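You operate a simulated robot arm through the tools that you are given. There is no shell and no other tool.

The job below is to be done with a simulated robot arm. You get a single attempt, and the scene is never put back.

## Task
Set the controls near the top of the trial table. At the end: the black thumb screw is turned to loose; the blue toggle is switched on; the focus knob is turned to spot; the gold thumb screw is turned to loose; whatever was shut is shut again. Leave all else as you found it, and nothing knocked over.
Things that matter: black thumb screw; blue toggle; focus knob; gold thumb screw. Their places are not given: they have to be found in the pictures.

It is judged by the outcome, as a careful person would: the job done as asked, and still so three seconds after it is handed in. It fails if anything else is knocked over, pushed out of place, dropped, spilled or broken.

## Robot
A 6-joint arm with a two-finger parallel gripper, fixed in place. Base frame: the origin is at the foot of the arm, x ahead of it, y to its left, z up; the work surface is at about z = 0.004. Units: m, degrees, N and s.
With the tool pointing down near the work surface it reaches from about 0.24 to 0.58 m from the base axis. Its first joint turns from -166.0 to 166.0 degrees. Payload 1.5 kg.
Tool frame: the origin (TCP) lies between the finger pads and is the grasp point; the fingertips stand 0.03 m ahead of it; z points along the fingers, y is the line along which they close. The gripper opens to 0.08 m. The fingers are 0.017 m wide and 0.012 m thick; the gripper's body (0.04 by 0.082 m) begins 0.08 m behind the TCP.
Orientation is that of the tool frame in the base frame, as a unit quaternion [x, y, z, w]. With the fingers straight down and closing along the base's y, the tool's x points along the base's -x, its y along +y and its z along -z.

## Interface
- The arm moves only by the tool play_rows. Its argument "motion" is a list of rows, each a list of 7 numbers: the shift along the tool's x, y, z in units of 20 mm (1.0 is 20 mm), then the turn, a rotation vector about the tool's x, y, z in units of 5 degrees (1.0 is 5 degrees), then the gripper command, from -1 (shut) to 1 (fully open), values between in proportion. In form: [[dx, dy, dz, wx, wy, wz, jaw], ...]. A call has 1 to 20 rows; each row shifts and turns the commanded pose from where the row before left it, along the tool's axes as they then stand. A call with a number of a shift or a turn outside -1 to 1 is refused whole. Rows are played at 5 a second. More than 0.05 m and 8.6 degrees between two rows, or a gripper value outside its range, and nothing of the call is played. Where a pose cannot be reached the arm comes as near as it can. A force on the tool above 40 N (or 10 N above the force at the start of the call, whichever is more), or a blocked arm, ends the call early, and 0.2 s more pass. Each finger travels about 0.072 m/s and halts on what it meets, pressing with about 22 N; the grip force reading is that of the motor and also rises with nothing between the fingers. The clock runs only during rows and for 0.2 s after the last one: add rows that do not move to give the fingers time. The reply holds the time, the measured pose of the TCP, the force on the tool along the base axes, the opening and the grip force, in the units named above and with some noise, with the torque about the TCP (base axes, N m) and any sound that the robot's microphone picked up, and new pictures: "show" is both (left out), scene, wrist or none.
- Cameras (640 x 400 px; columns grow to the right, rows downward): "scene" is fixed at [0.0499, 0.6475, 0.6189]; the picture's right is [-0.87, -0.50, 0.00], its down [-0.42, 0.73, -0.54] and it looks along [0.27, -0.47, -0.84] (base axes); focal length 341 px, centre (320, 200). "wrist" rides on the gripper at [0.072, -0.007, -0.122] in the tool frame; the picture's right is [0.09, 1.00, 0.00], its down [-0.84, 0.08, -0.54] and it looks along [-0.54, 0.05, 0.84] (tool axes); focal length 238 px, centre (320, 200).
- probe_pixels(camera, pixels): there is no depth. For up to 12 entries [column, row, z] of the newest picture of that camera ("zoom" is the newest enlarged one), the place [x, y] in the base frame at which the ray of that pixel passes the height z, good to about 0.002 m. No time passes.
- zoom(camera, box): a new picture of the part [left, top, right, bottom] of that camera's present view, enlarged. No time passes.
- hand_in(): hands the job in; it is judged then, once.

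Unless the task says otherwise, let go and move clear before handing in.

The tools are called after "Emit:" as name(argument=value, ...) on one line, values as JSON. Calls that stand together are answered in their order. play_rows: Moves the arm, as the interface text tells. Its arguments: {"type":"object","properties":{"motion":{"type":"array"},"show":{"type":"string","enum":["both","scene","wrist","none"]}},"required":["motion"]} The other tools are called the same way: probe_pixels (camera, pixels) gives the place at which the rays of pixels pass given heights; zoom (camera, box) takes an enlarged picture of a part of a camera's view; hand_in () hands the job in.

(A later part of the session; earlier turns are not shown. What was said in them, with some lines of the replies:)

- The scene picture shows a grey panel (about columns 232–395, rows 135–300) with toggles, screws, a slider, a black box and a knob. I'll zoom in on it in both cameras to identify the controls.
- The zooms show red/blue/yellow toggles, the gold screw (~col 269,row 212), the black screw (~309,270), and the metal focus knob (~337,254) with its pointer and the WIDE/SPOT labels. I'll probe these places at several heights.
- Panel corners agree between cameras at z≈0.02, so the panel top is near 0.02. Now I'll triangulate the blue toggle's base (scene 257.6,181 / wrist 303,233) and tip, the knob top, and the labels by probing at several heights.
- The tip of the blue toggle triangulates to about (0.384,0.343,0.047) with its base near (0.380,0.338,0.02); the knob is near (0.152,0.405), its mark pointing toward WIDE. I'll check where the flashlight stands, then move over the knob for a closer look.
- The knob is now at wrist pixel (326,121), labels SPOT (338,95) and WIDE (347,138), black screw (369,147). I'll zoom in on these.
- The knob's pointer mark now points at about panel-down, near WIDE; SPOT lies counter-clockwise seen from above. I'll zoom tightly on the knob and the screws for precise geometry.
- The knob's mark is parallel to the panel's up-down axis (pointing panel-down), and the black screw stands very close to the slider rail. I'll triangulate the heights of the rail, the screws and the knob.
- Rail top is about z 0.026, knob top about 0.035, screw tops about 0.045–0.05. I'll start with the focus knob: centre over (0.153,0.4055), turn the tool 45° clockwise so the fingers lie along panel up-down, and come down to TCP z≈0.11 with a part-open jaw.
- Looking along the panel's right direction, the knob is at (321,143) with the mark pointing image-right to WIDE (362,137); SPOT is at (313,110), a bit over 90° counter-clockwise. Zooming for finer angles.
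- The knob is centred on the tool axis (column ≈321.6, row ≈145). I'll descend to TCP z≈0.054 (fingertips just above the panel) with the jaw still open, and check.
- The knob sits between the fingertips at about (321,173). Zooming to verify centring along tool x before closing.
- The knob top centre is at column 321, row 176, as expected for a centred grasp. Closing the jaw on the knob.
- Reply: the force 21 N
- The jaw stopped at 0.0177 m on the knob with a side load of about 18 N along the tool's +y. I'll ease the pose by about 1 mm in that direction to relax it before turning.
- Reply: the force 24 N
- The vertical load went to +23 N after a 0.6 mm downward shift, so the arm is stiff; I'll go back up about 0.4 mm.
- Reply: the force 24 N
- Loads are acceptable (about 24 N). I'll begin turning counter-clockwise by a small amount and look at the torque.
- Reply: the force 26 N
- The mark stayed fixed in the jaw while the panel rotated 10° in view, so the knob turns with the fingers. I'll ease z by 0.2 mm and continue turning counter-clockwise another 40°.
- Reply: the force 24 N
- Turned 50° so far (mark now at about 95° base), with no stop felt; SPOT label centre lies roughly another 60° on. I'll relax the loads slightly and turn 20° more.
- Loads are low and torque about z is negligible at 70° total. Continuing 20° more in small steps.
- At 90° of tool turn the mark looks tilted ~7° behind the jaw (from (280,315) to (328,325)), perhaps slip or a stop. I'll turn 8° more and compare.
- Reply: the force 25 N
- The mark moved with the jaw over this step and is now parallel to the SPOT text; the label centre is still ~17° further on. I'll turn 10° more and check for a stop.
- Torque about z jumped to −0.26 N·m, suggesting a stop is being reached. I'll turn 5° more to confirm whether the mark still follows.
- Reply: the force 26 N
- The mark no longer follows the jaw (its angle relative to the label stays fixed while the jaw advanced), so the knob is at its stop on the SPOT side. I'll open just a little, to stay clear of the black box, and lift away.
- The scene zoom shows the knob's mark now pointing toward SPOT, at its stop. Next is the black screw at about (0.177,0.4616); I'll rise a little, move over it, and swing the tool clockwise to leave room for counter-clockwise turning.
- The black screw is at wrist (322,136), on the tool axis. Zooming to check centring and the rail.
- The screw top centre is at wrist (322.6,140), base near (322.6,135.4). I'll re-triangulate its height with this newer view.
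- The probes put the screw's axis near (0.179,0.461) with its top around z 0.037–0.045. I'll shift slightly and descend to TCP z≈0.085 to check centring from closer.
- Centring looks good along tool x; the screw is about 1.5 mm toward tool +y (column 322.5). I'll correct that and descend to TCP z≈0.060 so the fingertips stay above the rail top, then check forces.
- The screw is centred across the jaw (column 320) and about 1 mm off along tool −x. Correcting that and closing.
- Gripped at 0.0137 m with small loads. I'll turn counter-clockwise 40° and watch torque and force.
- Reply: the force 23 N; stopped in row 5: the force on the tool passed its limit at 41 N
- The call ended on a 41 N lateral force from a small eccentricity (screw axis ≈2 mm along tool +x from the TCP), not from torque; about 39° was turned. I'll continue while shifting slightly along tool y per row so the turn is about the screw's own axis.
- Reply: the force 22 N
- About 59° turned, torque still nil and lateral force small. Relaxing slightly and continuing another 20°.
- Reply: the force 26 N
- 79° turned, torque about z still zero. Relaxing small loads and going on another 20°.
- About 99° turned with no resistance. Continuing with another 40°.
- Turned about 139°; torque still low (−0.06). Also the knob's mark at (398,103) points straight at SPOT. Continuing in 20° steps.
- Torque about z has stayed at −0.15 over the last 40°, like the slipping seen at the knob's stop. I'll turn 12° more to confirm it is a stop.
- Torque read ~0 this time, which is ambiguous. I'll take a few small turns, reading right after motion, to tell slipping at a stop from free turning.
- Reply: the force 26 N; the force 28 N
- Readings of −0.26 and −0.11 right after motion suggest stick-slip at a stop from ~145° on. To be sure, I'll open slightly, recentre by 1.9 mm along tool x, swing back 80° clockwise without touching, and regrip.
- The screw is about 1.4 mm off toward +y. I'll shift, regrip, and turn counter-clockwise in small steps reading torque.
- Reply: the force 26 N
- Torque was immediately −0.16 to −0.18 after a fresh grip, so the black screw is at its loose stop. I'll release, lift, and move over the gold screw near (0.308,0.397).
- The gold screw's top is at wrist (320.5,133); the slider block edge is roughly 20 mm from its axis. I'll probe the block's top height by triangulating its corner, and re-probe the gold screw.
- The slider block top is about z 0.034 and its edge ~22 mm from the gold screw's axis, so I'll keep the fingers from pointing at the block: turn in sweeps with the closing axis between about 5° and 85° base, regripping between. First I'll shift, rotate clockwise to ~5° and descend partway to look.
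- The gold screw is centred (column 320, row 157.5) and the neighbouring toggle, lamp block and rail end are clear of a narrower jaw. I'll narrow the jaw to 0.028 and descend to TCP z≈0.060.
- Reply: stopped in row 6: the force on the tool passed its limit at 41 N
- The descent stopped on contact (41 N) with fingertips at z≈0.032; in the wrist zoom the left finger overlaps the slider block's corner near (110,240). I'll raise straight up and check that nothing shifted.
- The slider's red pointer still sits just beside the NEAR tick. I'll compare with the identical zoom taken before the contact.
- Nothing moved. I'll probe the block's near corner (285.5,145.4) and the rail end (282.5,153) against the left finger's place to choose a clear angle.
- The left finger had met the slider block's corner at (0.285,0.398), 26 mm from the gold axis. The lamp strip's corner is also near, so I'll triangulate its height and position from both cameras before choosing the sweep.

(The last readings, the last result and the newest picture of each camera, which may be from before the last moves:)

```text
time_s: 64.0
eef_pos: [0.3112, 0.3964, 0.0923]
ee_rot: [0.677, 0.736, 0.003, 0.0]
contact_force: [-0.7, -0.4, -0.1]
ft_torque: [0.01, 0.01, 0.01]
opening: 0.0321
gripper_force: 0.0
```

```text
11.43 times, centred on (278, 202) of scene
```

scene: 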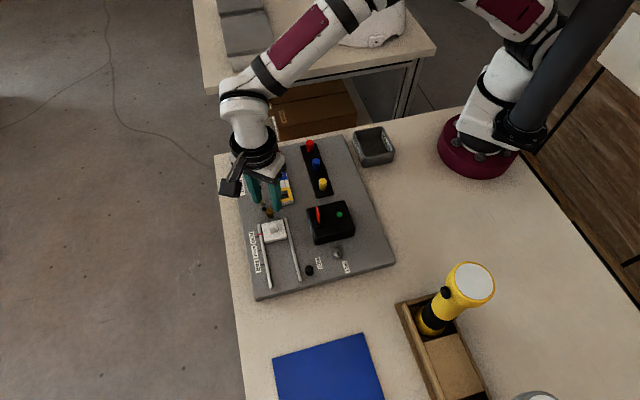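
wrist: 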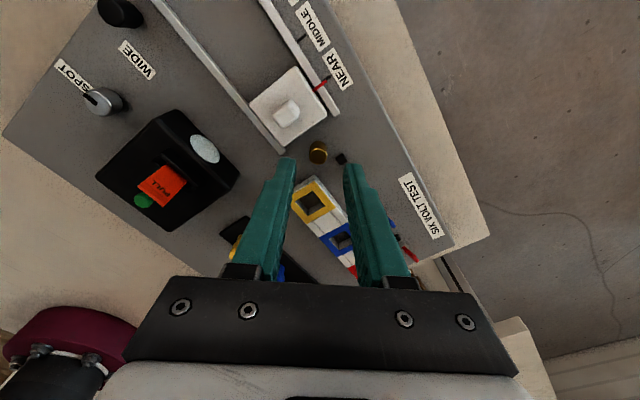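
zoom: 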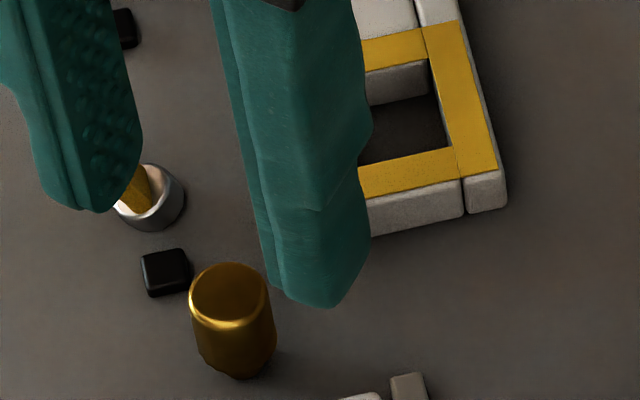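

The lamp corner is ~23–24 mm from the gold axis, just outside the gripped fingers' reach; so I'll approach with a narrow jaw (0.022) at closing axis ~25°. First shift 1.6 mm in −y to recentre, rotate 20° counter-clockwise, then descend halfway to check.

Emit:
play_rows(motion=[[0, -0.08, 0, 0, 0, 0, -0.45], [0, 0, 0, 0, 0, -1, -0.45], [0, 0, 0, 0, 0, -1, -0.45], [0, 0, 0, 0, 0, -1, -0.45], [0, 0, 0, 0, 0, -1, -0.45], [0, 0, 0.5, 0, 0, 0, -0.45], [0, 0, 0.3, 0, 0, 0, -0.45], [0, 0, 0, 0, 0, 0, -0.45]], show="wrist")

Emit:
zoom(camera="wrist", box=[260, 100, 400, 200])

Emit:
zoom(camera="scene", box=[240, 190, 300, 240])

```text
time_s: 65.8
eef_pos: [0.3082, 0.3961, 0.0744]
ee_rot: [0.538, 0.843, 0.002, 0.0]
contact_force: [0.1, -0.4, 1.1]
ft_torque: [0.0, 0.01, 0.01]
opening: 0.0219
gripper_force: 0.2
```

wrist: 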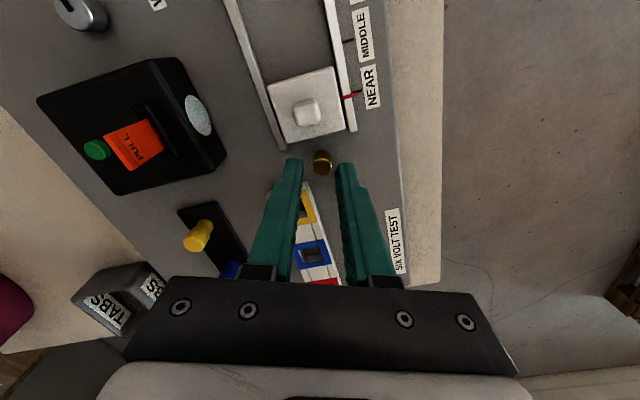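

```text
4.00 times, centred on (330, 150) of wrist
```

zoom: 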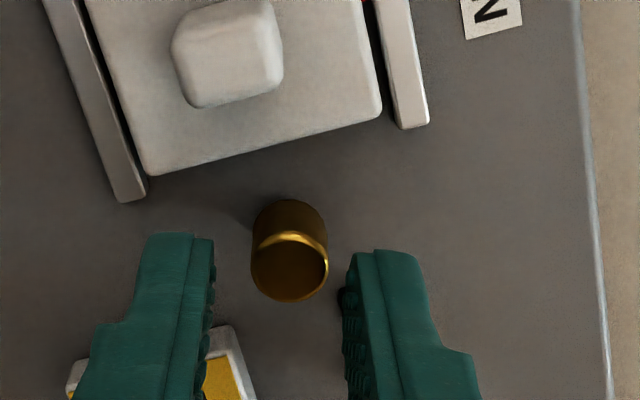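

```text
8.00 times, centred on (270, 215) of scene
```

zoom: 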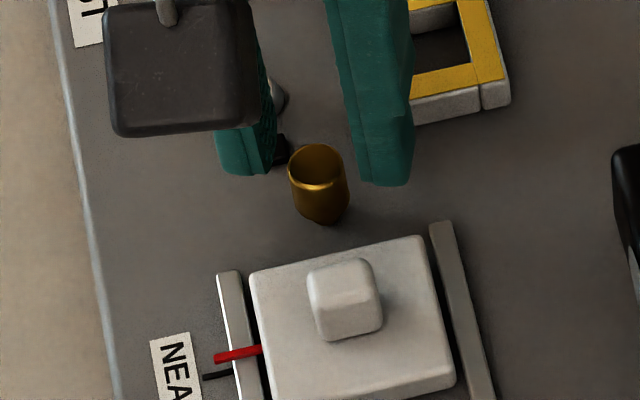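

The screw is 1.5 mm toward +y of the jaw centre. I'll shift, then descend the remaining 14 mm in small steps.

Emit:
play_rows(motion=[[0, 0.08, 0, 0, 0, 0, -0.45], [0, 0, 0.3, 0, 0, 0, -0.45], [0, 0, 0.2, 0, 0, 0, -0.45], [0, 0, 0.15, 0, 0, 0, -0.45], [0, 0, 0, 0, 0, 0, -0.45]], show="wrist")

Emit:
zoom(camera="wrist", box=[260, 100, 400, 200])

Emit:
zoom(camera="scene", box=[240, 190, 300, 240])

```text
time_s: 67.0
eef_pos: [0.3115, 0.3963, 0.0631]
ee_rot: [0.539, 0.843, 0.002, 0.0]
contact_force: [0.5, -0.5, -0.2]
ft_torque: [-0.02, 0.0, -0.02]
opening: 0.0221
gripper_force: 0.0
```

wrist: 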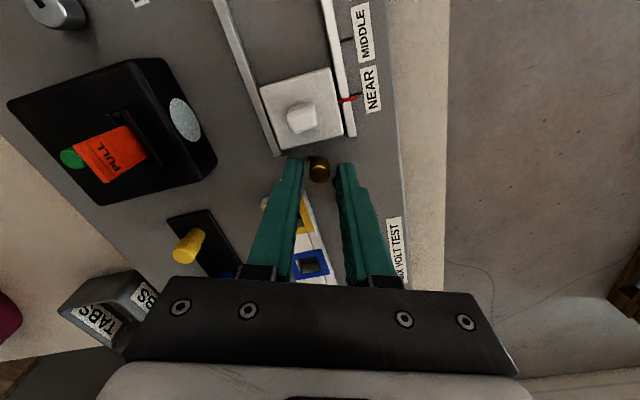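

```text
4.00 times, centred on (330, 150) of wrist
```

zoom: 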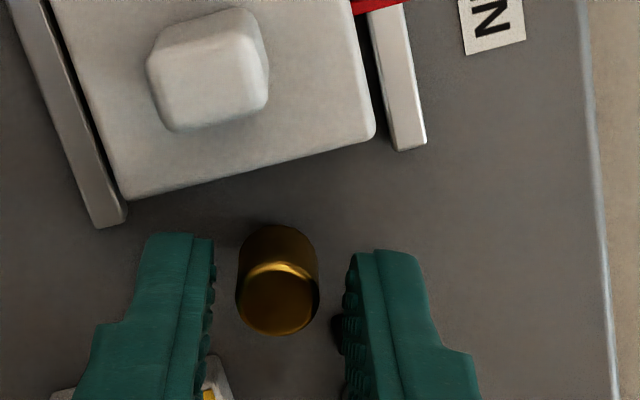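

```text
8.00 times, centred on (270, 215) of scene
```

zoom: 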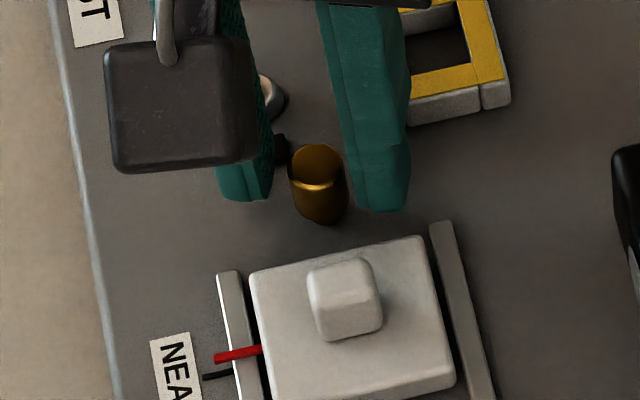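

No contact, and the screw is centred between the fingers. Descending 2.5 mm more and closing.

Emit:
play_rows(motion=[[0, 0, 0.12, 0, 0, 0, -0.45], [0, 0, 0, 0, 0, 0, -0.45], [0, 0, 0, 0, 0, 0, -1], [0, 0, 0, 0, 0, 0, -1], [0, 0, 0, 0, 0, 0, -1]], show="wrist")

Emit:
zoom(camera="wrist", box=[260, 100, 400, 200])

```text
time_s: 68.2
eef_pos: [0.309, 0.3963, 0.0596]
ee_rot: [0.539, 0.842, 0.002, 0.0]
contact_force: [-9.6, -6.6, 4.5]
ft_torque: [-0.19, 0.55, -0.02]
opening: 0.0137
gripper_force: 30.3
```

wrist: 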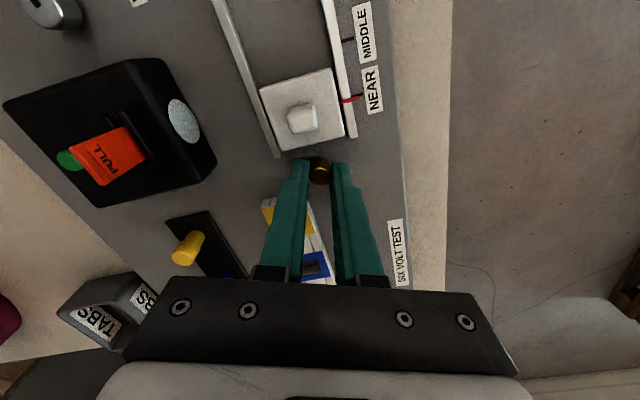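

```text
4.00 times, centred on (330, 150) of wrist
```

zoom: 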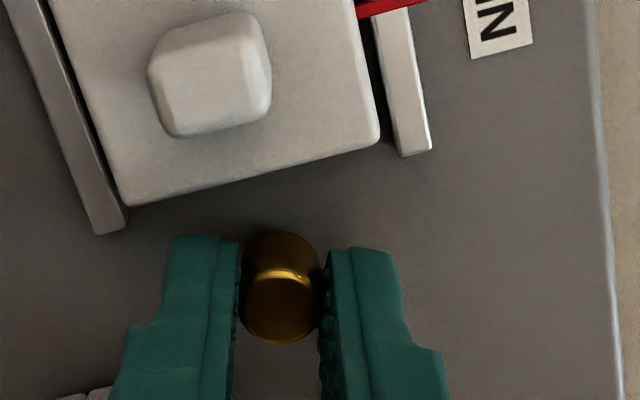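

Gripped at 0.0137 m with an 11 N side load; I'll ease 0.4 mm and turn counter-clockwise 20°, watching force and torque.

Emit:
play_rows(motion=[[0, -0.02, -0.004, 0, 0, 0, -1], [0, 0, 0, 0, 0, -0.8, -1], [0, 0, 0, 0, 0, -0.8, -1], [0, 0, 0, 0, 0, -0.8, -1], [0, 0, 0, 0, 0, -0.8, -1], [0, 0, 0, 0, 0, -0.8, -1]], show="none")

```text
time_s: 69.6
eef_pos: [0.3091, 0.3968, 0.0605]
ee_rot: [0.385, 0.923, 0.001, 0.001]
contact_force: [-13.8, -6.6, -5.7]
ft_torque: [0.06, 0.97, 0.01]
opening: 0.0137
gripper_force: 30.1
```

20° turned, torque z ≈0. Easing the side load and turning 20° more.

Emit:
play_rows(motion=[[0, -0.025, 0, 0, 0, 0, -1], [0, -0.002, 0, 0, 0, -0.8, -1], [0, -0.002, 0, 0, 0, -0.8, -1], [0, -0.002, 0, 0, 0, -0.8, -1], [0, -0.002, 0, 0, 0, -0.8, -1], [0, -0.002, 0, 0, 0, -0.8, -1]], show="wrist")

Emit:
zoom(camera="wrist", box=[260, 100, 400, 200])

```text
time_s: 71.0
eef_pos: [0.3103, 0.3976, 0.0596]
ee_rot: [0.217, 0.976, 0.004, 0.002]
contact_force: [-1.4, 11.0, -20.9]
ft_torque: [0.06, 0.34, 0.01]
opening: 0.0138
gripper_force: 30.5
```

wrist: 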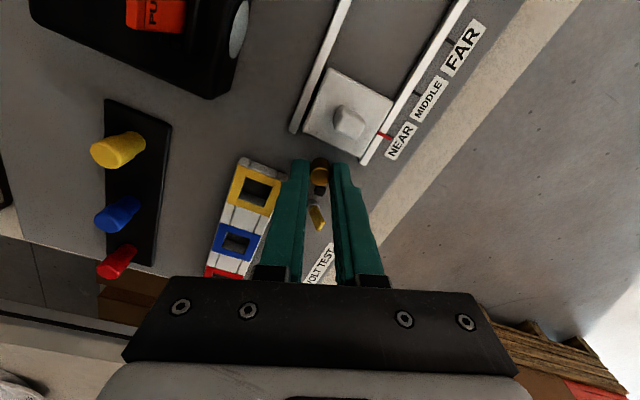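

```text
4.00 times, centred on (330, 150) of wrist
```

zoom: 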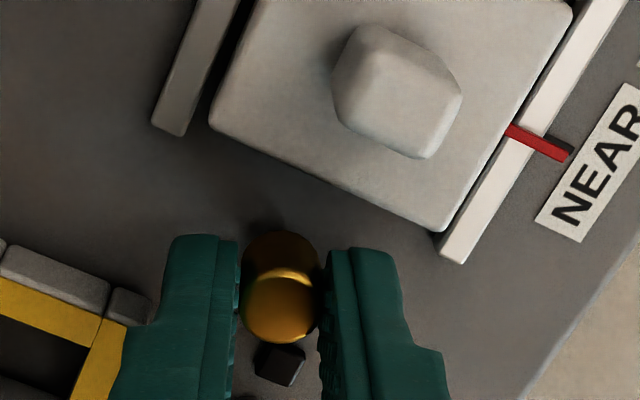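

40° turned without resistance. The lamp strip corner stays about 2 mm outside the finger's sweep. I'll turn 22° more, then regrip.

Emit:
play_rows(motion=[[0, 0.006, 0.005, 0, 0, 0, -1], [0, 0, 0, 0, 0, -0.8, -1], [0, 0, 0, 0, 0, -0.8, -1], [0, 0, 0, 0, 0, -0.8, -1], [0, 0, 0, 0, 0, -0.8, -1], [0, 0, 0, 0, 0, -0.6, -1], [0, 0, 0, 0, 0, 0, -1]], show="wrist")

Emit:
zoom(camera="wrist", box=[260, 100, 400, 200])

```text
time_s: 72.6
eef_pos: [0.3107, 0.3979, 0.06]
ee_rot: [0.052, 0.999, 0.003, 0.002]
contact_force: [4.6, 24.0, -17.4]
ft_torque: [0.3, 0.14, -0.02]
opening: 0.0137
gripper_force: 30.3
```

wrist: 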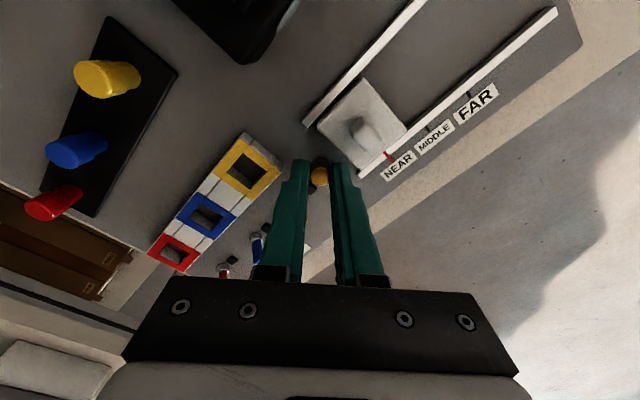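

```text
4.00 times, centred on (330, 150) of wrist
```

zoom: 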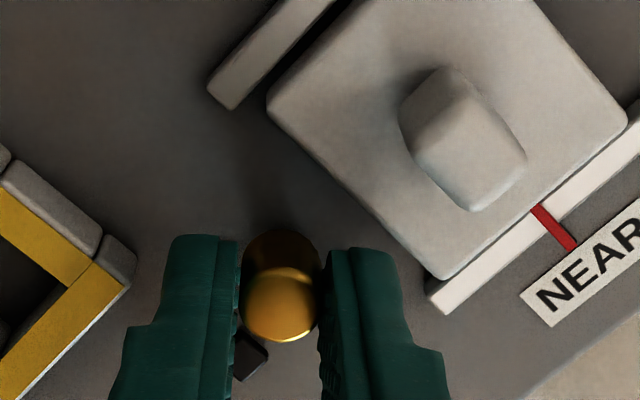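

About 60° turned; the right fingertip is now ~1 mm from the slider block edge, so I'll open minimally, lift 20 mm, swing back 60° clockwise and check centring.

Emit:
play_rows(motion=[[0, -0.02, 0, 0, 0, 0, -0.6], [0, 0, 0, 0, 0, 0, -0.6], [0, 0, -0.3, 0, 0, 0, -0.6], [0, 0, -0.5, 0, 0, 0, -0.6], [0, 0, 0, 0, 0, 1, -0.45], [0, 0, 0, 0, 0, 1, -0.45], [0, 0, 0, 0, 0, 1, -0.45], [0, 0, 0, 0, 0, 1, -0.45], [0, 0, 0, 0, 0, 1, -0.45], [0, 0, 0, 0, 0, 1, -0.45], [0, 0, 0, 0, 0, 1, -0.45], [0, 0, 0, 0, 0, 1, -0.45], [0, 0, 0, 0, 0, 1, -0.45], [0, 0, 0, 0, 0, 1, -0.45], [0, 0, 0, 0, 0, 1, -0.45], [0, 0, 0, 0, 0, 1, -0.45], [0, 0, 0, 0, 0, 0, -0.45]], show="wrist")

Emit:
zoom(camera="wrist", box=[260, 100, 400, 200])

Emit:
zoom(camera="scene", box=[240, 190, 300, 240])

```text
time_s: 76.2
eef_pos: [0.3098, 0.3964, 0.0746]
ee_rot: [0.546, 0.838, 0.003, 0.001]
contact_force: [0.6, -0.9, 0.1]
ft_torque: [0.0, 0.04, -0.02]
opening: 0.0221
gripper_force: 0.0
```

wrist: 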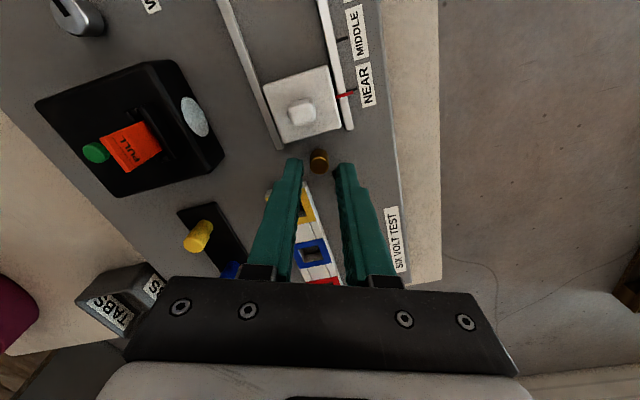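

```text
4.00 times, centred on (330, 150) of wrist
```

zoom: 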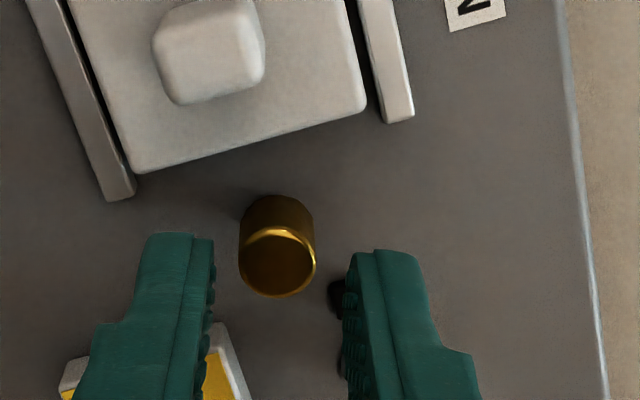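

```text
8.00 times, centred on (270, 215) of scene
```

zoom: 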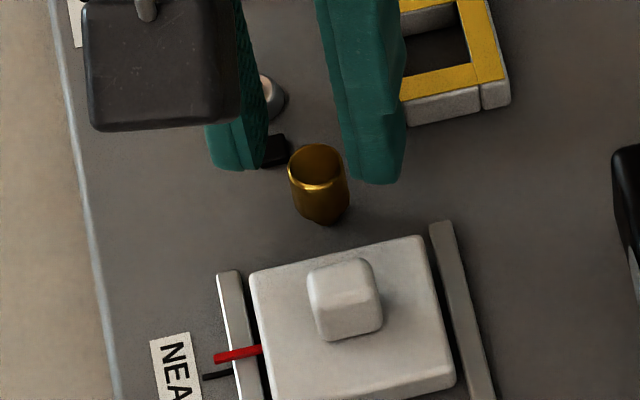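

Well centred again (column 319, row 165.5). Descending 14 mm and regripping.

Emit:
play_rows(motion=[[0, 0, 0.3, 0, 0, 0, -0.45], [0, 0, 0.3, 0, 0, 0, -0.45], [0, 0, 0.11, 0, 0, 0, -0.45], [0, 0, 0, 0, 0, 0, -0.45], [0, 0, 0, 0, 0, 0, -1], [0, 0, 0, 0, 0, 0, -1], [0, 0, 0, 0, 0, 0, -1]], show="none")

Emit:
play_rows(motion=[[0, 0, 0, 0, 0, -0.8, -1], [0, 0, 0, 0, 0, -0.8, -1], [0, 0, 0, 0, 0, -0.8, -1], [0, 0, 0, 0, 0, -0.8, -1], [0, 0, 0, 0, 0, -0.8, -1]], show="none")

```text
time_s: 77.8
eef_pos: [0.3106, 0.3954, 0.0626]
ee_rot: [0.545, 0.838, 0.002, 0.0]
contact_force: [-9.0, -5.4, 4.5]
ft_torque: [-0.03, 0.39, 0.01]
opening: 0.0138
gripper_force: 30.7
```

```text
time_s: 79.0
eef_pos: [0.3096, 0.3961, 0.0628]
ee_rot: [0.392, 0.92, 0.003, 0.001]
contact_force: [3.2, -16.4, 0.7]
ft_torque: [-0.05, 0.59, 0.0]
opening: 0.0137
gripper_force: 30.0
```

Turning freely (80° total), torque zero. Easing slightly and continuing 20°.

Emit:
play_rows(motion=[[-0.01, -0.015, 0, 0, 0, -0.8, -1], [0, 0, 0, 0, 0, -0.8, -1], [0, 0, 0, 0, 0, -0.8, -1], [0, 0, 0, 0, 0, -0.8, -1], [0, 0, 0, 0, 0, -0.8, -1]], show="none")

Emit:
play_rows(motion=[[0, 0, 0, 0, 0, -0.8, -1], [0, 0, 0, 0, 0, -0.8, -1], [0, 0, 0, 0, 0, -0.8, -1], [0, 0, 0, 0, 0, -0.8, -1], [0, 0, 0, 0, 0, -0.6, -1]], show="wrist")

Emit:
zoom(camera="wrist", box=[260, 100, 400, 200])

```text
time_s: 80.2
eef_pos: [0.3101, 0.3973, 0.0613]
ee_rot: [0.224, 0.974, 0.004, 0.001]
contact_force: [18.0, 10.2, -16.5]
ft_torque: [0.1, -0.04, -0.02]
opening: 0.0136
gripper_force: 30.2
```

```text
time_s: 81.4
eef_pos: [0.3117, 0.3974, 0.0618]
ee_rot: [0.061, 0.998, 0.004, 0.002]
contact_force: [9.3, 19.8, 10.0]
ft_torque: [0.35, 0.11, -0.16]
opening: 0.0137
gripper_force: 29.8
```

wrist: 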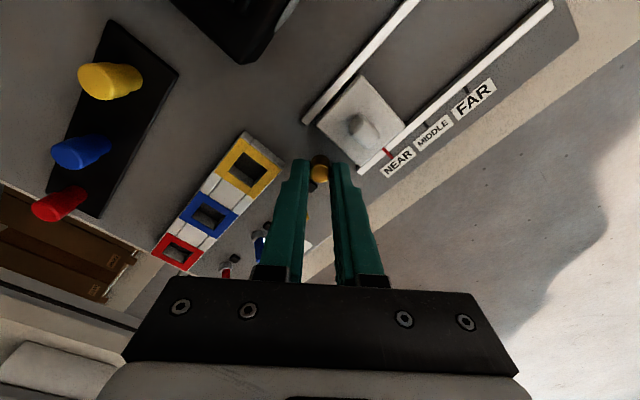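

```text
4.00 times, centred on (330, 150) of wrist
```

zoom: 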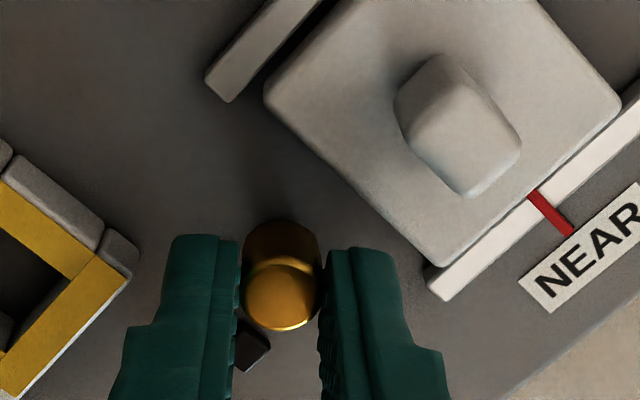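

Torque z is now −0.16 at about 119° total, suggesting the stop. I'll release, swing back, regrip and confirm with a fresh grip.

Emit:
play_rows(motion=[[0, -0.02, 0, 0, 0, 0, -0.6], [0, 0, 0, 0, 0, 0, -0.6], [0, 0, -0.3, 0, 0, 0, -0.6], [0, 0, -0.4, 0, 0, 0, -0.6], [0, 0, 0, 0, 0, 1, -0.45], [0, 0, 0, 0, 0, 1, -0.45], [0, 0, 0, 0, 0, 1, -0.45], [0, 0, 0, 0, 0, 1, -0.45], [0, 0, 0, 0, 0, 1, -0.45], [0, 0, 0, 0, 0, 1, -0.45], [0, 0, 0, 0, 0, 1, -0.45], [0, 0, 0, 0, 0, 1, -0.45], [0, 0, 0, 0, 0, 1, -0.45], [0, 0, 0, 0, 0, 1, -0.45], [0, 0, 0, 0, 0, 1, -0.45], [0, 0, 0, 0, 0, 0.6, -0.45], [0, 0, 0, 0, 0, 0, -0.45]], show="wrist")

Emit:
zoom(camera="wrist", box=[260, 100, 400, 200])

```text
time_s: 85.0
eef_pos: [0.309, 0.3949, 0.077]
ee_rot: [0.539, 0.842, 0.002, 0.0]
contact_force: [-0.3, -0.3, 1.0]
ft_torque: [0.0, -0.04, -0.03]
opening: 0.022
gripper_force: 0.0
```

wrist: 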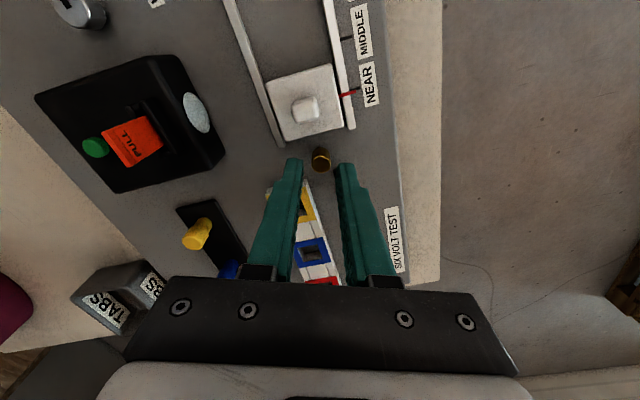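

```text
4.00 times, centred on (330, 150) of wrist
```

zoom: 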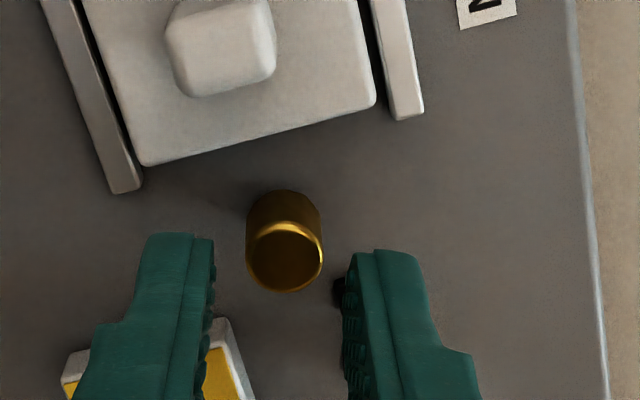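

Centred within 1 mm. Descending, regripping, and testing torque with small counter-clockwise steps.

Emit:
play_rows(motion=[[0, 0.045, 0.3, 0, 0, 0, -0.45], [0, 0, 0.3, 0, 0, 0, -0.45], [0, 0, 0.2, 0, 0, 0, -0.45], [0, 0, 0, 0, 0, 0, -0.45], [0, 0, 0, 0, 0, 0, -1], [0, 0, 0, 0, 0, 0, -1], [0, 0, 0, 0, 0, 0, -1]], show="none")

Emit:
play_rows(motion=[[0, 0, 0, 0, 0, -0.6, -1], [0, 0, 0, 0, 0, -0.6, -1]], show="none")

Emit:
play_rows(motion=[[0, 0, 0, 0, 0, -0.6, -1], [0, 0, 0, 0, 0, -0.6, -1]], show="none")

Emit:
play_rows(motion=[[0, 0, 0, 0, 0, -0.6, -1], [0, 0, 0, 0, 0, -0.6, -1]], show="none")

```text
time_s: 86.6
eef_pos: [0.3101, 0.3956, 0.058]
ee_rot: [0.539, 0.843, 0.002, 0.001]
contact_force: [-6.3, -3.5, 0.9]
ft_torque: [0.01, 0.32, 0.02]
opening: 0.0139
gripper_force: 29.8
```

```text
time_s: 87.2
eef_pos: [0.3089, 0.3976, 0.0585]
ee_rot: [0.492, 0.87, 0.002, 0.0]
contact_force: [-3.5, 6.2, -12.0]
ft_torque: [0.21, 0.37, -0.18]
opening: 0.0137
gripper_force: 30.7
```

```text
time_s: 87.8
eef_pos: [0.3108, 0.3972, 0.0595]
ee_rot: [0.447, 0.894, 0.002, 0.002]
contact_force: [2.3, 3.6, -18.0]
ft_torque: [-0.02, 0.24, -0.12]
opening: 0.0136
gripper_force: 30.9
```

```text
time_s: 88.4
eef_pos: [0.3106, 0.3958, 0.0597]
ee_rot: [0.4, 0.916, 0.001, 0.0]
contact_force: [1.1, -8.2, -7.7]
ft_torque: [-0.37, -0.02, -0.01]
opening: 0.0138
gripper_force: 30.3
```

Immediate −0.18 and −0.12 N·m, then a slip. One more pair of readings to be sure.

Emit:
play_rows(motion=[[0, 0, 0, 0, 0, -0.5, -1], [0, 0, 0, 0, 0, -0.5, -1]], show="none")

Emit:
play_rows(motion=[[0, 0, 0, 0, 0, -0.5, -1], [0, 0, 0, 0, 0, -0.5, -1]], show="none")

Emit:
play_rows(motion=[[0, 0, 0, 0, 0, -0.5, -1], [0, 0, 0, 0, 0, -0.5, -1]], show="wrist")

Emit:
zoom(camera="wrist", box=[260, 100, 400, 200])

```text
time_s: 89.0
eef_pos: [0.3108, 0.3961, 0.0596]
ee_rot: [0.359, 0.933, 0.003, 0.0]
contact_force: [-5.4, -6.5, 3.5]
ft_torque: [-0.36, 0.27, -0.17]
opening: 0.0135
gripper_force: 30.4
```

```text
time_s: 89.6
eef_pos: [0.311, 0.3974, 0.0612]
ee_rot: [0.318, 0.948, 0.002, 0.001]
contact_force: [-9.2, -1.6, 2.9]
ft_torque: [-0.15, 0.56, -0.12]
opening: 0.0138
gripper_force: 30.0
```

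```text
time_s: 90.2
eef_pos: [0.3099, 0.3954, 0.0597]
ee_rot: [0.275, 0.961, 0.003, 0.001]
contact_force: [-4.7, 5.3, 0.0]
ft_torque: [-0.09, 0.33, -0.08]
opening: 0.0137
gripper_force: 29.8
```

wrist: 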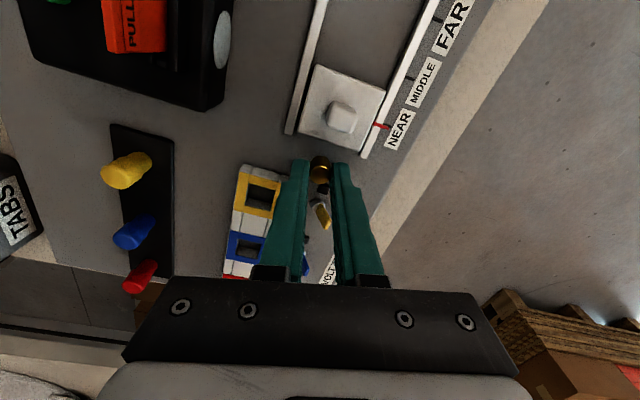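

```text
4.00 times, centred on (330, 150) of wrist
```

zoom: 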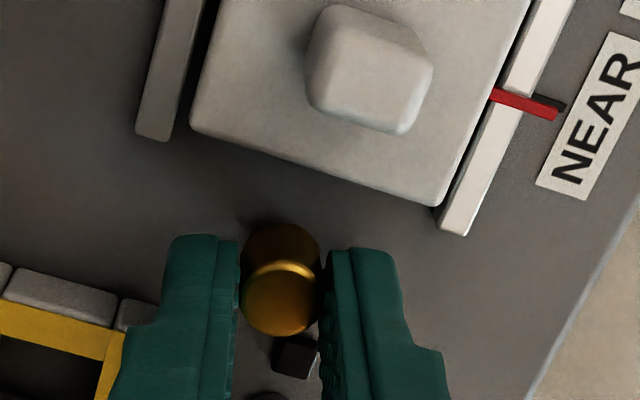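

Repeated −0.08 to −0.18 N·m resistances with a fresh grip confirm the gold screw is at its loose stop. I'll release, lift, close the jaw, and move over the blue toggle with the tool at 45° so the lever shows in profile.

Emit:
play_rows(motion=[[0, 0, 0, 0, 0, 0, -0.5], [0, 0, 0, 0, 0, 0, -0.5], [0, 0, -0.5, 0, 0, 0, -0.5], [0, 0, -0.9, 0, 0, 0, -0.5], [0, 0, -0.9, 0, 0, 0, -0.5], [0, 0, -0.9, 0, 0, 0, -1], [0, 0, -0.9, 0, 0, 0.9, -1], [0, 0, 0, 0, 0, 0.9, -1], [0, 0, 0, 0, 0, 0.8, -1], [-0.757, 0.186, 0, 0, 0, 0, -1], [-0.757, 0.186, 0, 0, 0, 0, -1], [-0.757, 0.186, 0, 0, 0, 0, -1], [-0.757, 0.186, 0, 0, 0, 0, -1], [-0.757, 0.186, 0, 0, 0, 0, -1], [-0.757, 0.186, 0, 0, 0, 0, -1], [0, 0, 0, 0, 0, 0, -1]])

Emit:
zoom(camera="wrist", box=[260, 90, 400, 190])

Emit:
zoom(camera="scene", box=[240, 190, 300, 240])

```text
time_s: 93.6
eef_pos: [0.3903, 0.3473, 0.1416]
ee_rot: [0.384, 0.923, 0.002, 0.001]
contact_force: [-0.1, -0.7, -0.1]
ft_torque: [0.02, 0.02, -0.01]
opening: 0.0
gripper_force: 21.0
```

scene: 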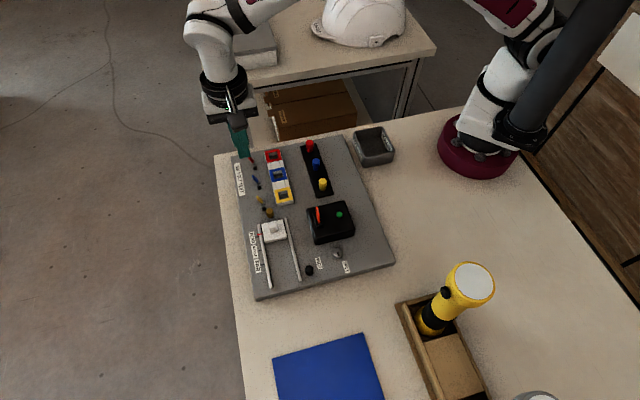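
wrist: 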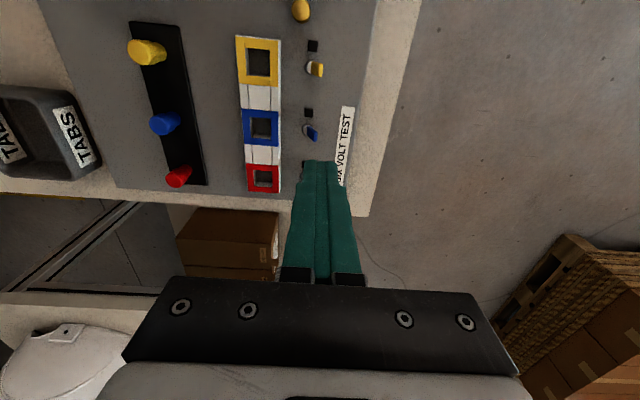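

```text
4.00 times, centred on (330, 140) of wrist
```

zoom: 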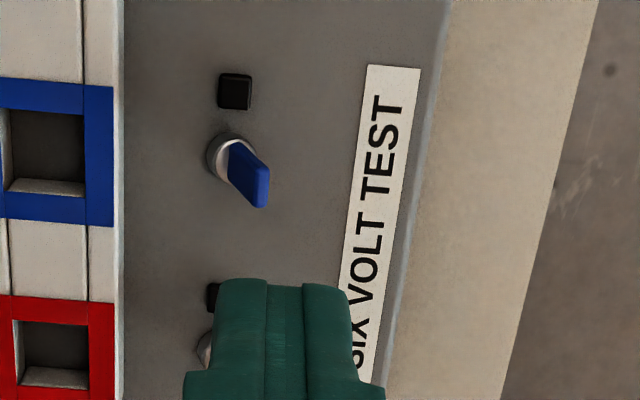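

```text
8.00 times, centred on (270, 215) of scene
```

zoom: 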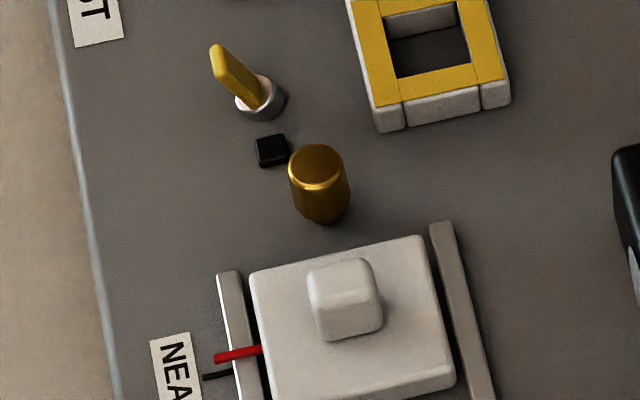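

In profile, the blue lever leans panel-down (image right): collar at (307.8,128.8), tip at (314.5,137.5), so the tip is ~7 mm to the +y side of its collar. I'll place the closed fingers on the panel-down side (shift +12 mm y, +3 mm x) and descend to TCP z≈0.075 to check clearance.

Emit:
play_rows(motion=[[0.15, 0.6, 0, 0, 0, 0, -1], [0, 0, 0.8, 0, 0, 0, -1], [0, 0, 0.8, 0, 0, 0, -1], [0, 0, 0.8, 0, 0, 0, -1], [0, 0, 0.8, 0, 0, 0, -1], [0, 0, 0.1, 0, 0, 0, -1], [0, 0, 0, 0, 0, 0, -1]])

Emit:
zoom(camera="wrist", box=[260, 100, 400, 200])

Emit:
zoom(camera="scene", box=[235, 145, 295, 215])

```text
time_s: 95.2
eef_pos: [0.3969, 0.3572, 0.0755]
ee_rot: [0.384, 0.923, 0.003, 0.001]
contact_force: [0.1, 0.0, 0.9]
ft_torque: [0.0, 0.01, -0.01]
opening: 0.0002
gripper_force: 22.1
```

scene: 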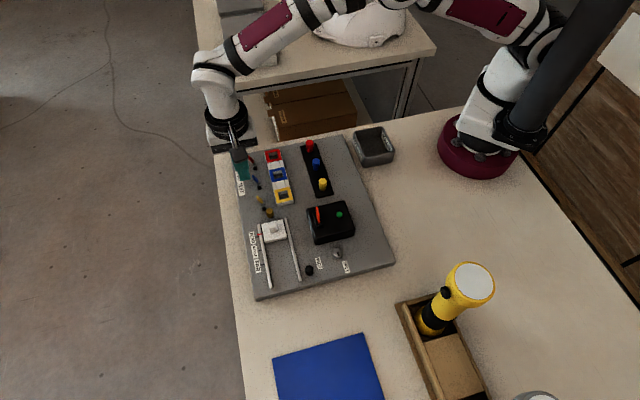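
wrist: 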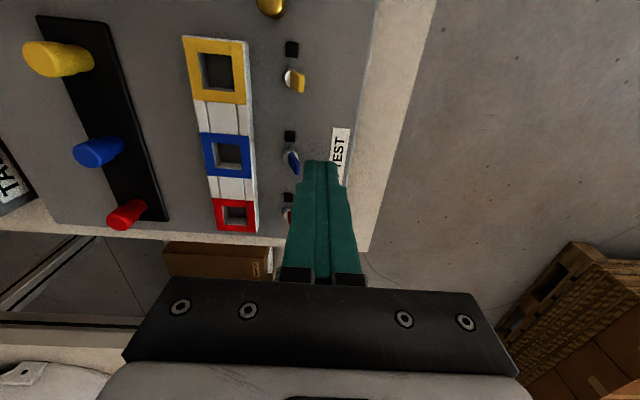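

```text
4.00 times, centred on (330, 150) of wrist
```

zoom: 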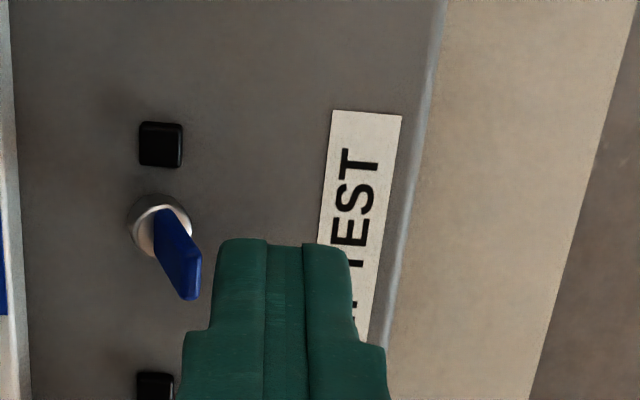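

```text
5.71 times, centred on (265, 180) of scene
```

zoom: 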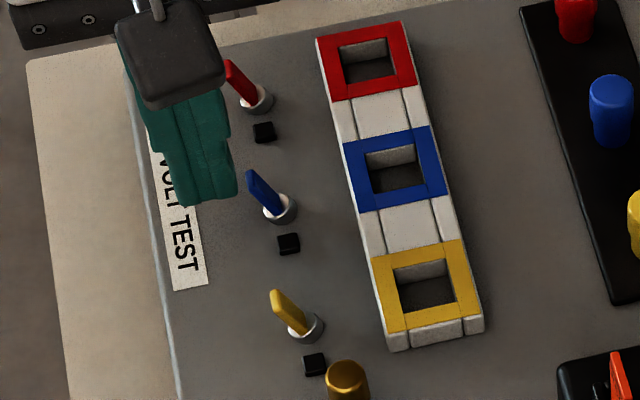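

The closed fingers are ~2 mm to the right of the lever tip (202 vs 215 in the zoom) and aligned with it. I'll descend 9 mm more, then push toward −y in small steps.

Emit:
play_rows(motion=[[0, 0.03, 0.25, 0, 0, 0, -1], [0, 0, 0.2, 0, 0, 0, -1], [0, 0, 0, 0, 0, 0, -1], [0, -0.12, 0, 0, 0, 0, -1], [0, -0.12, 0, 0, 0, 0, -1], [0, -0.12, 0, 0, 0, 0, -1], [0, 0, 0, 0, 0, 0, -1]], show="wrist")

Emit:
zoom(camera="wrist", box=[260, 100, 400, 200])

Emit:
zoom(camera="scene", box=[235, 145, 295, 215])

```text
time_s: 96.8
eef_pos: [0.392, 0.3533, 0.0673]
ee_rot: [0.383, 0.924, 0.003, 0.0]
contact_force: [0.8, 0.3, 0.4]
ft_torque: [0.02, -0.01, -0.02]
opening: 0.0002
gripper_force: 21.2
```

wrist: 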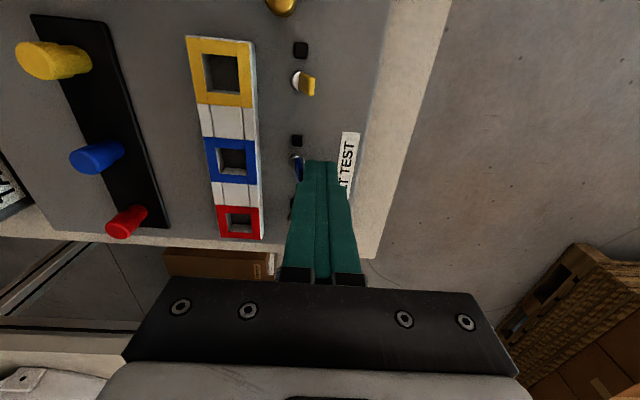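

```text
4.00 times, centred on (330, 150) of wrist
```

zoom: 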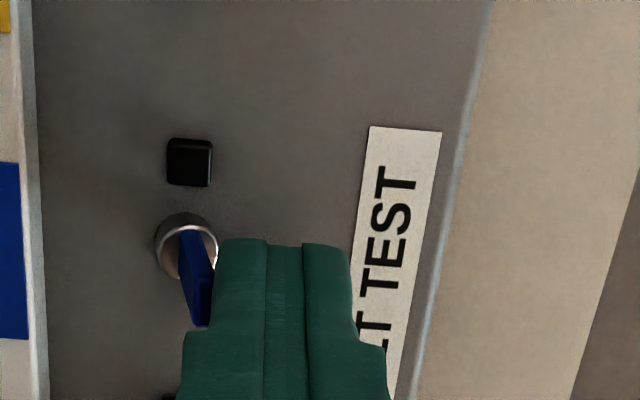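

```text
5.71 times, centred on (265, 180) of scene
```

zoom: 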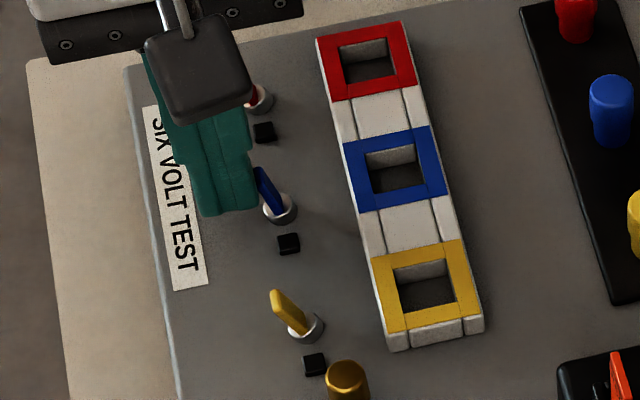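

The finger face touches the blue lever with negligible force and no contact elsewhere. Pushing on another 7 mm.

Emit:
play_rows(motion=[[0, -0.12, 0, 0, 0, 0, -1], [0, -0.12, 0, 0, 0, 0, -1], [0, -0.12, 0, 0, 0, 0, -1], [0, 0, 0, 0, 0, 0, -1]], show="wrist")

Emit:
zoom(camera="wrist", box=[260, 100, 400, 200])

Emit:
zoom(camera="scene", box=[235, 145, 295, 215])

```text
time_s: 97.8
eef_pos: [0.3863, 0.3481, 0.0666]
ee_rot: [0.384, 0.924, 0.004, 0.0]
contact_force: [-0.9, 0.3, 0.1]
ft_torque: [0.0, -0.03, 0.03]
opening: 0.0
gripper_force: 21.2
```

wrist: 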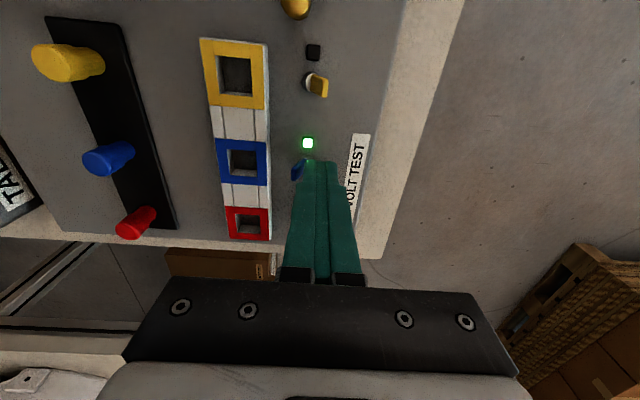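

```text
4.00 times, centred on (330, 150) of wrist
```

zoom: 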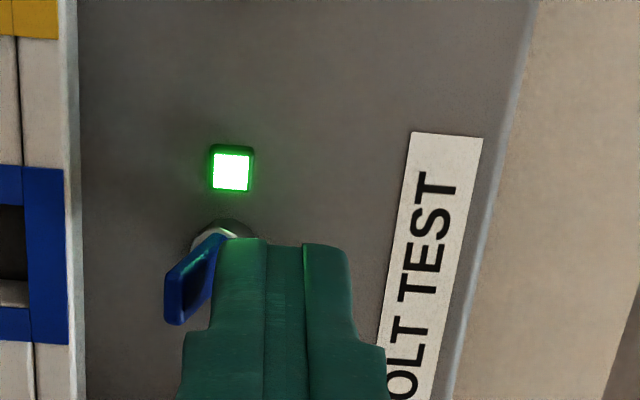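

```text
5.71 times, centred on (265, 180) of scene
```

zoom: 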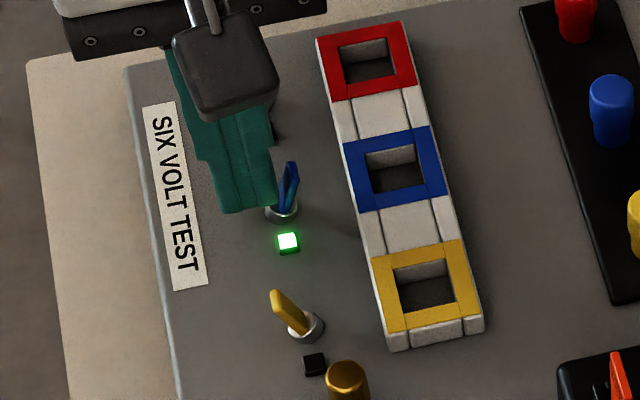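

The indicator beside the blue toggle lit green and the lever has flipped to panel-up: it's on. I'll back the fingers off toward +y, lift, and check everything.

Emit:
play_rows(motion=[[0, 0.3, 0, 0, 0, 0, -1], [0, 0.3, -0.1, 0, 0, 0, -1], [0, 0, -0.8, 0, 0, 0, -1], [0, 0, -0.9, 0, 0, 0, -1], [0, 0, -0.9, 0, 0, 0, -1], [0, 0, -0.9, 0, 0, 0, -1], [0, 0, -0.9, 0, 0, 0, -1], [0.6, 0, -0.9, 0, 0, 0, -1], [0.9, -0.5, -0.9, 0, 0, 0, -0.5], [0.9, -0.5, -0.9, 0, 0, 0, 0], [0.9, -0.5, -0.5, 0, 0, 0, 0], [0.9, -0.5, 0, 0, 0, 0, 0.5], [0, 0, 0, 0, 0, 0, 0.5]])

Emit:
zoom(camera="scene", box=[225, 140, 355, 240])

Emit:
zoom(camera="scene", box=[235, 190, 375, 300])

Emit:
zoom(camera="wrist", box=[160, 0, 420, 200])

```text
time_s: 100.6
eef_pos: [0.3077, 0.3882, 0.2213]
ee_rot: [0.383, 0.924, 0.002, 0.001]
contact_force: [0.5, 1.2, 0.1]
ft_torque: [-0.02, -0.01, -0.04]
opening: 0.06
gripper_force: 0.0
```

scene: 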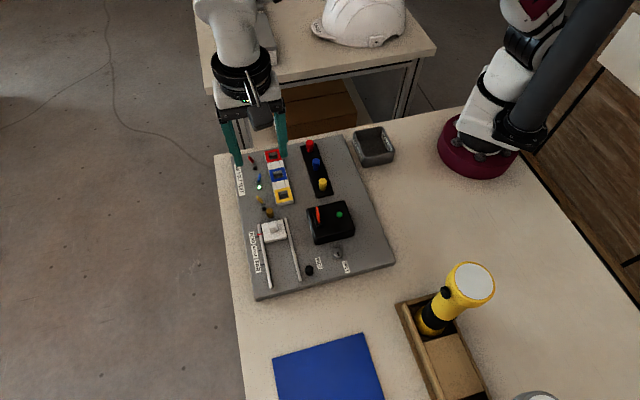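
wrist: 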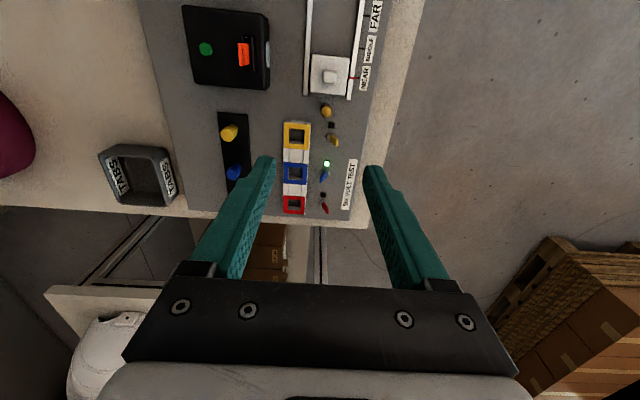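

```text
4.00 times, centred on (290, 190) of scene
```

zoom: 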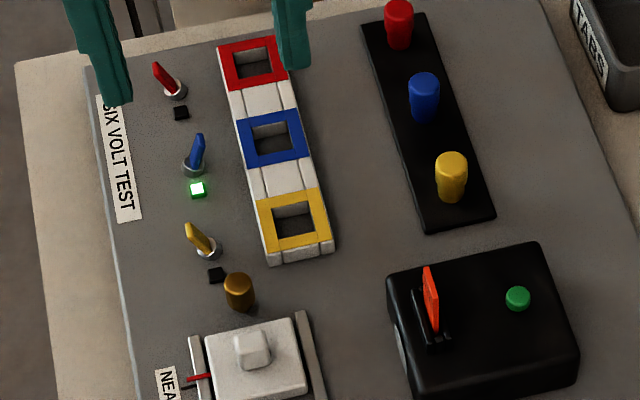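

```text
3.64 times, centred on (305, 245) of scene
```

zoom: 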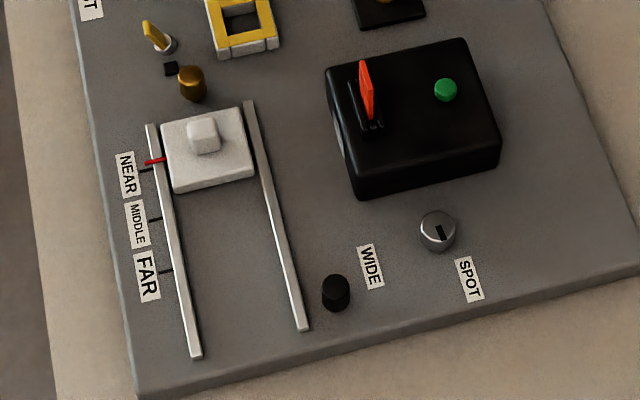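

```text
2.00 times, centred on (290, 100) of wrist
```

zoom: 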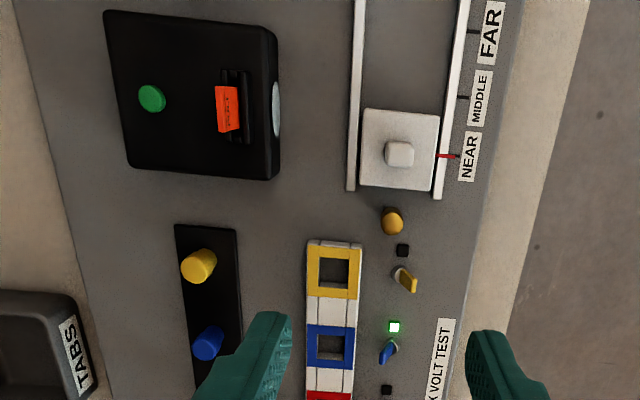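

The scene zoom shows the blue toggle flipped with its green light on. The knob's mark points at SPOT. Both screws were turned to their counter-clockwise stops, and the slider, lamp strip, other toggles and box are unchanged. The arm is clear, so I'm handing in.

Emit:
hand_in()

```text
The job is handed in.
```

I set all four controls and handed the job in; I haven't seen the judging result.

- **Focus knob:** turned counter-clockwise about 100° from WIDE to its stop. Its mark now points toward the SPOT label.
- **Black thumb screw:** turned counter-clockwise until it resisted. Gripping it again and turning met the same resistance at once, so I take it to be at its loose end.
- **Gold thumb screw:** turned counter-clockwise about 119° to its stop, confirmed with a fresh grip in the same way.
- **Blue toggle:** pushed over to the other side. The light beside it came on green and was still lit in the last picture.

The thumb screws have no markings, so "loose" rests on the stop I felt rather than anything visible.

While lowering onto the gold screw, a finger pressed on what looked like the corner of the slider block, at about 41 N. I backed off and compared pictures from before and after: the slider had not moved and still sits by NEAR.

I opened nothing, so there was nothing to shut again. The final pictures show the rest of the panel as it was.
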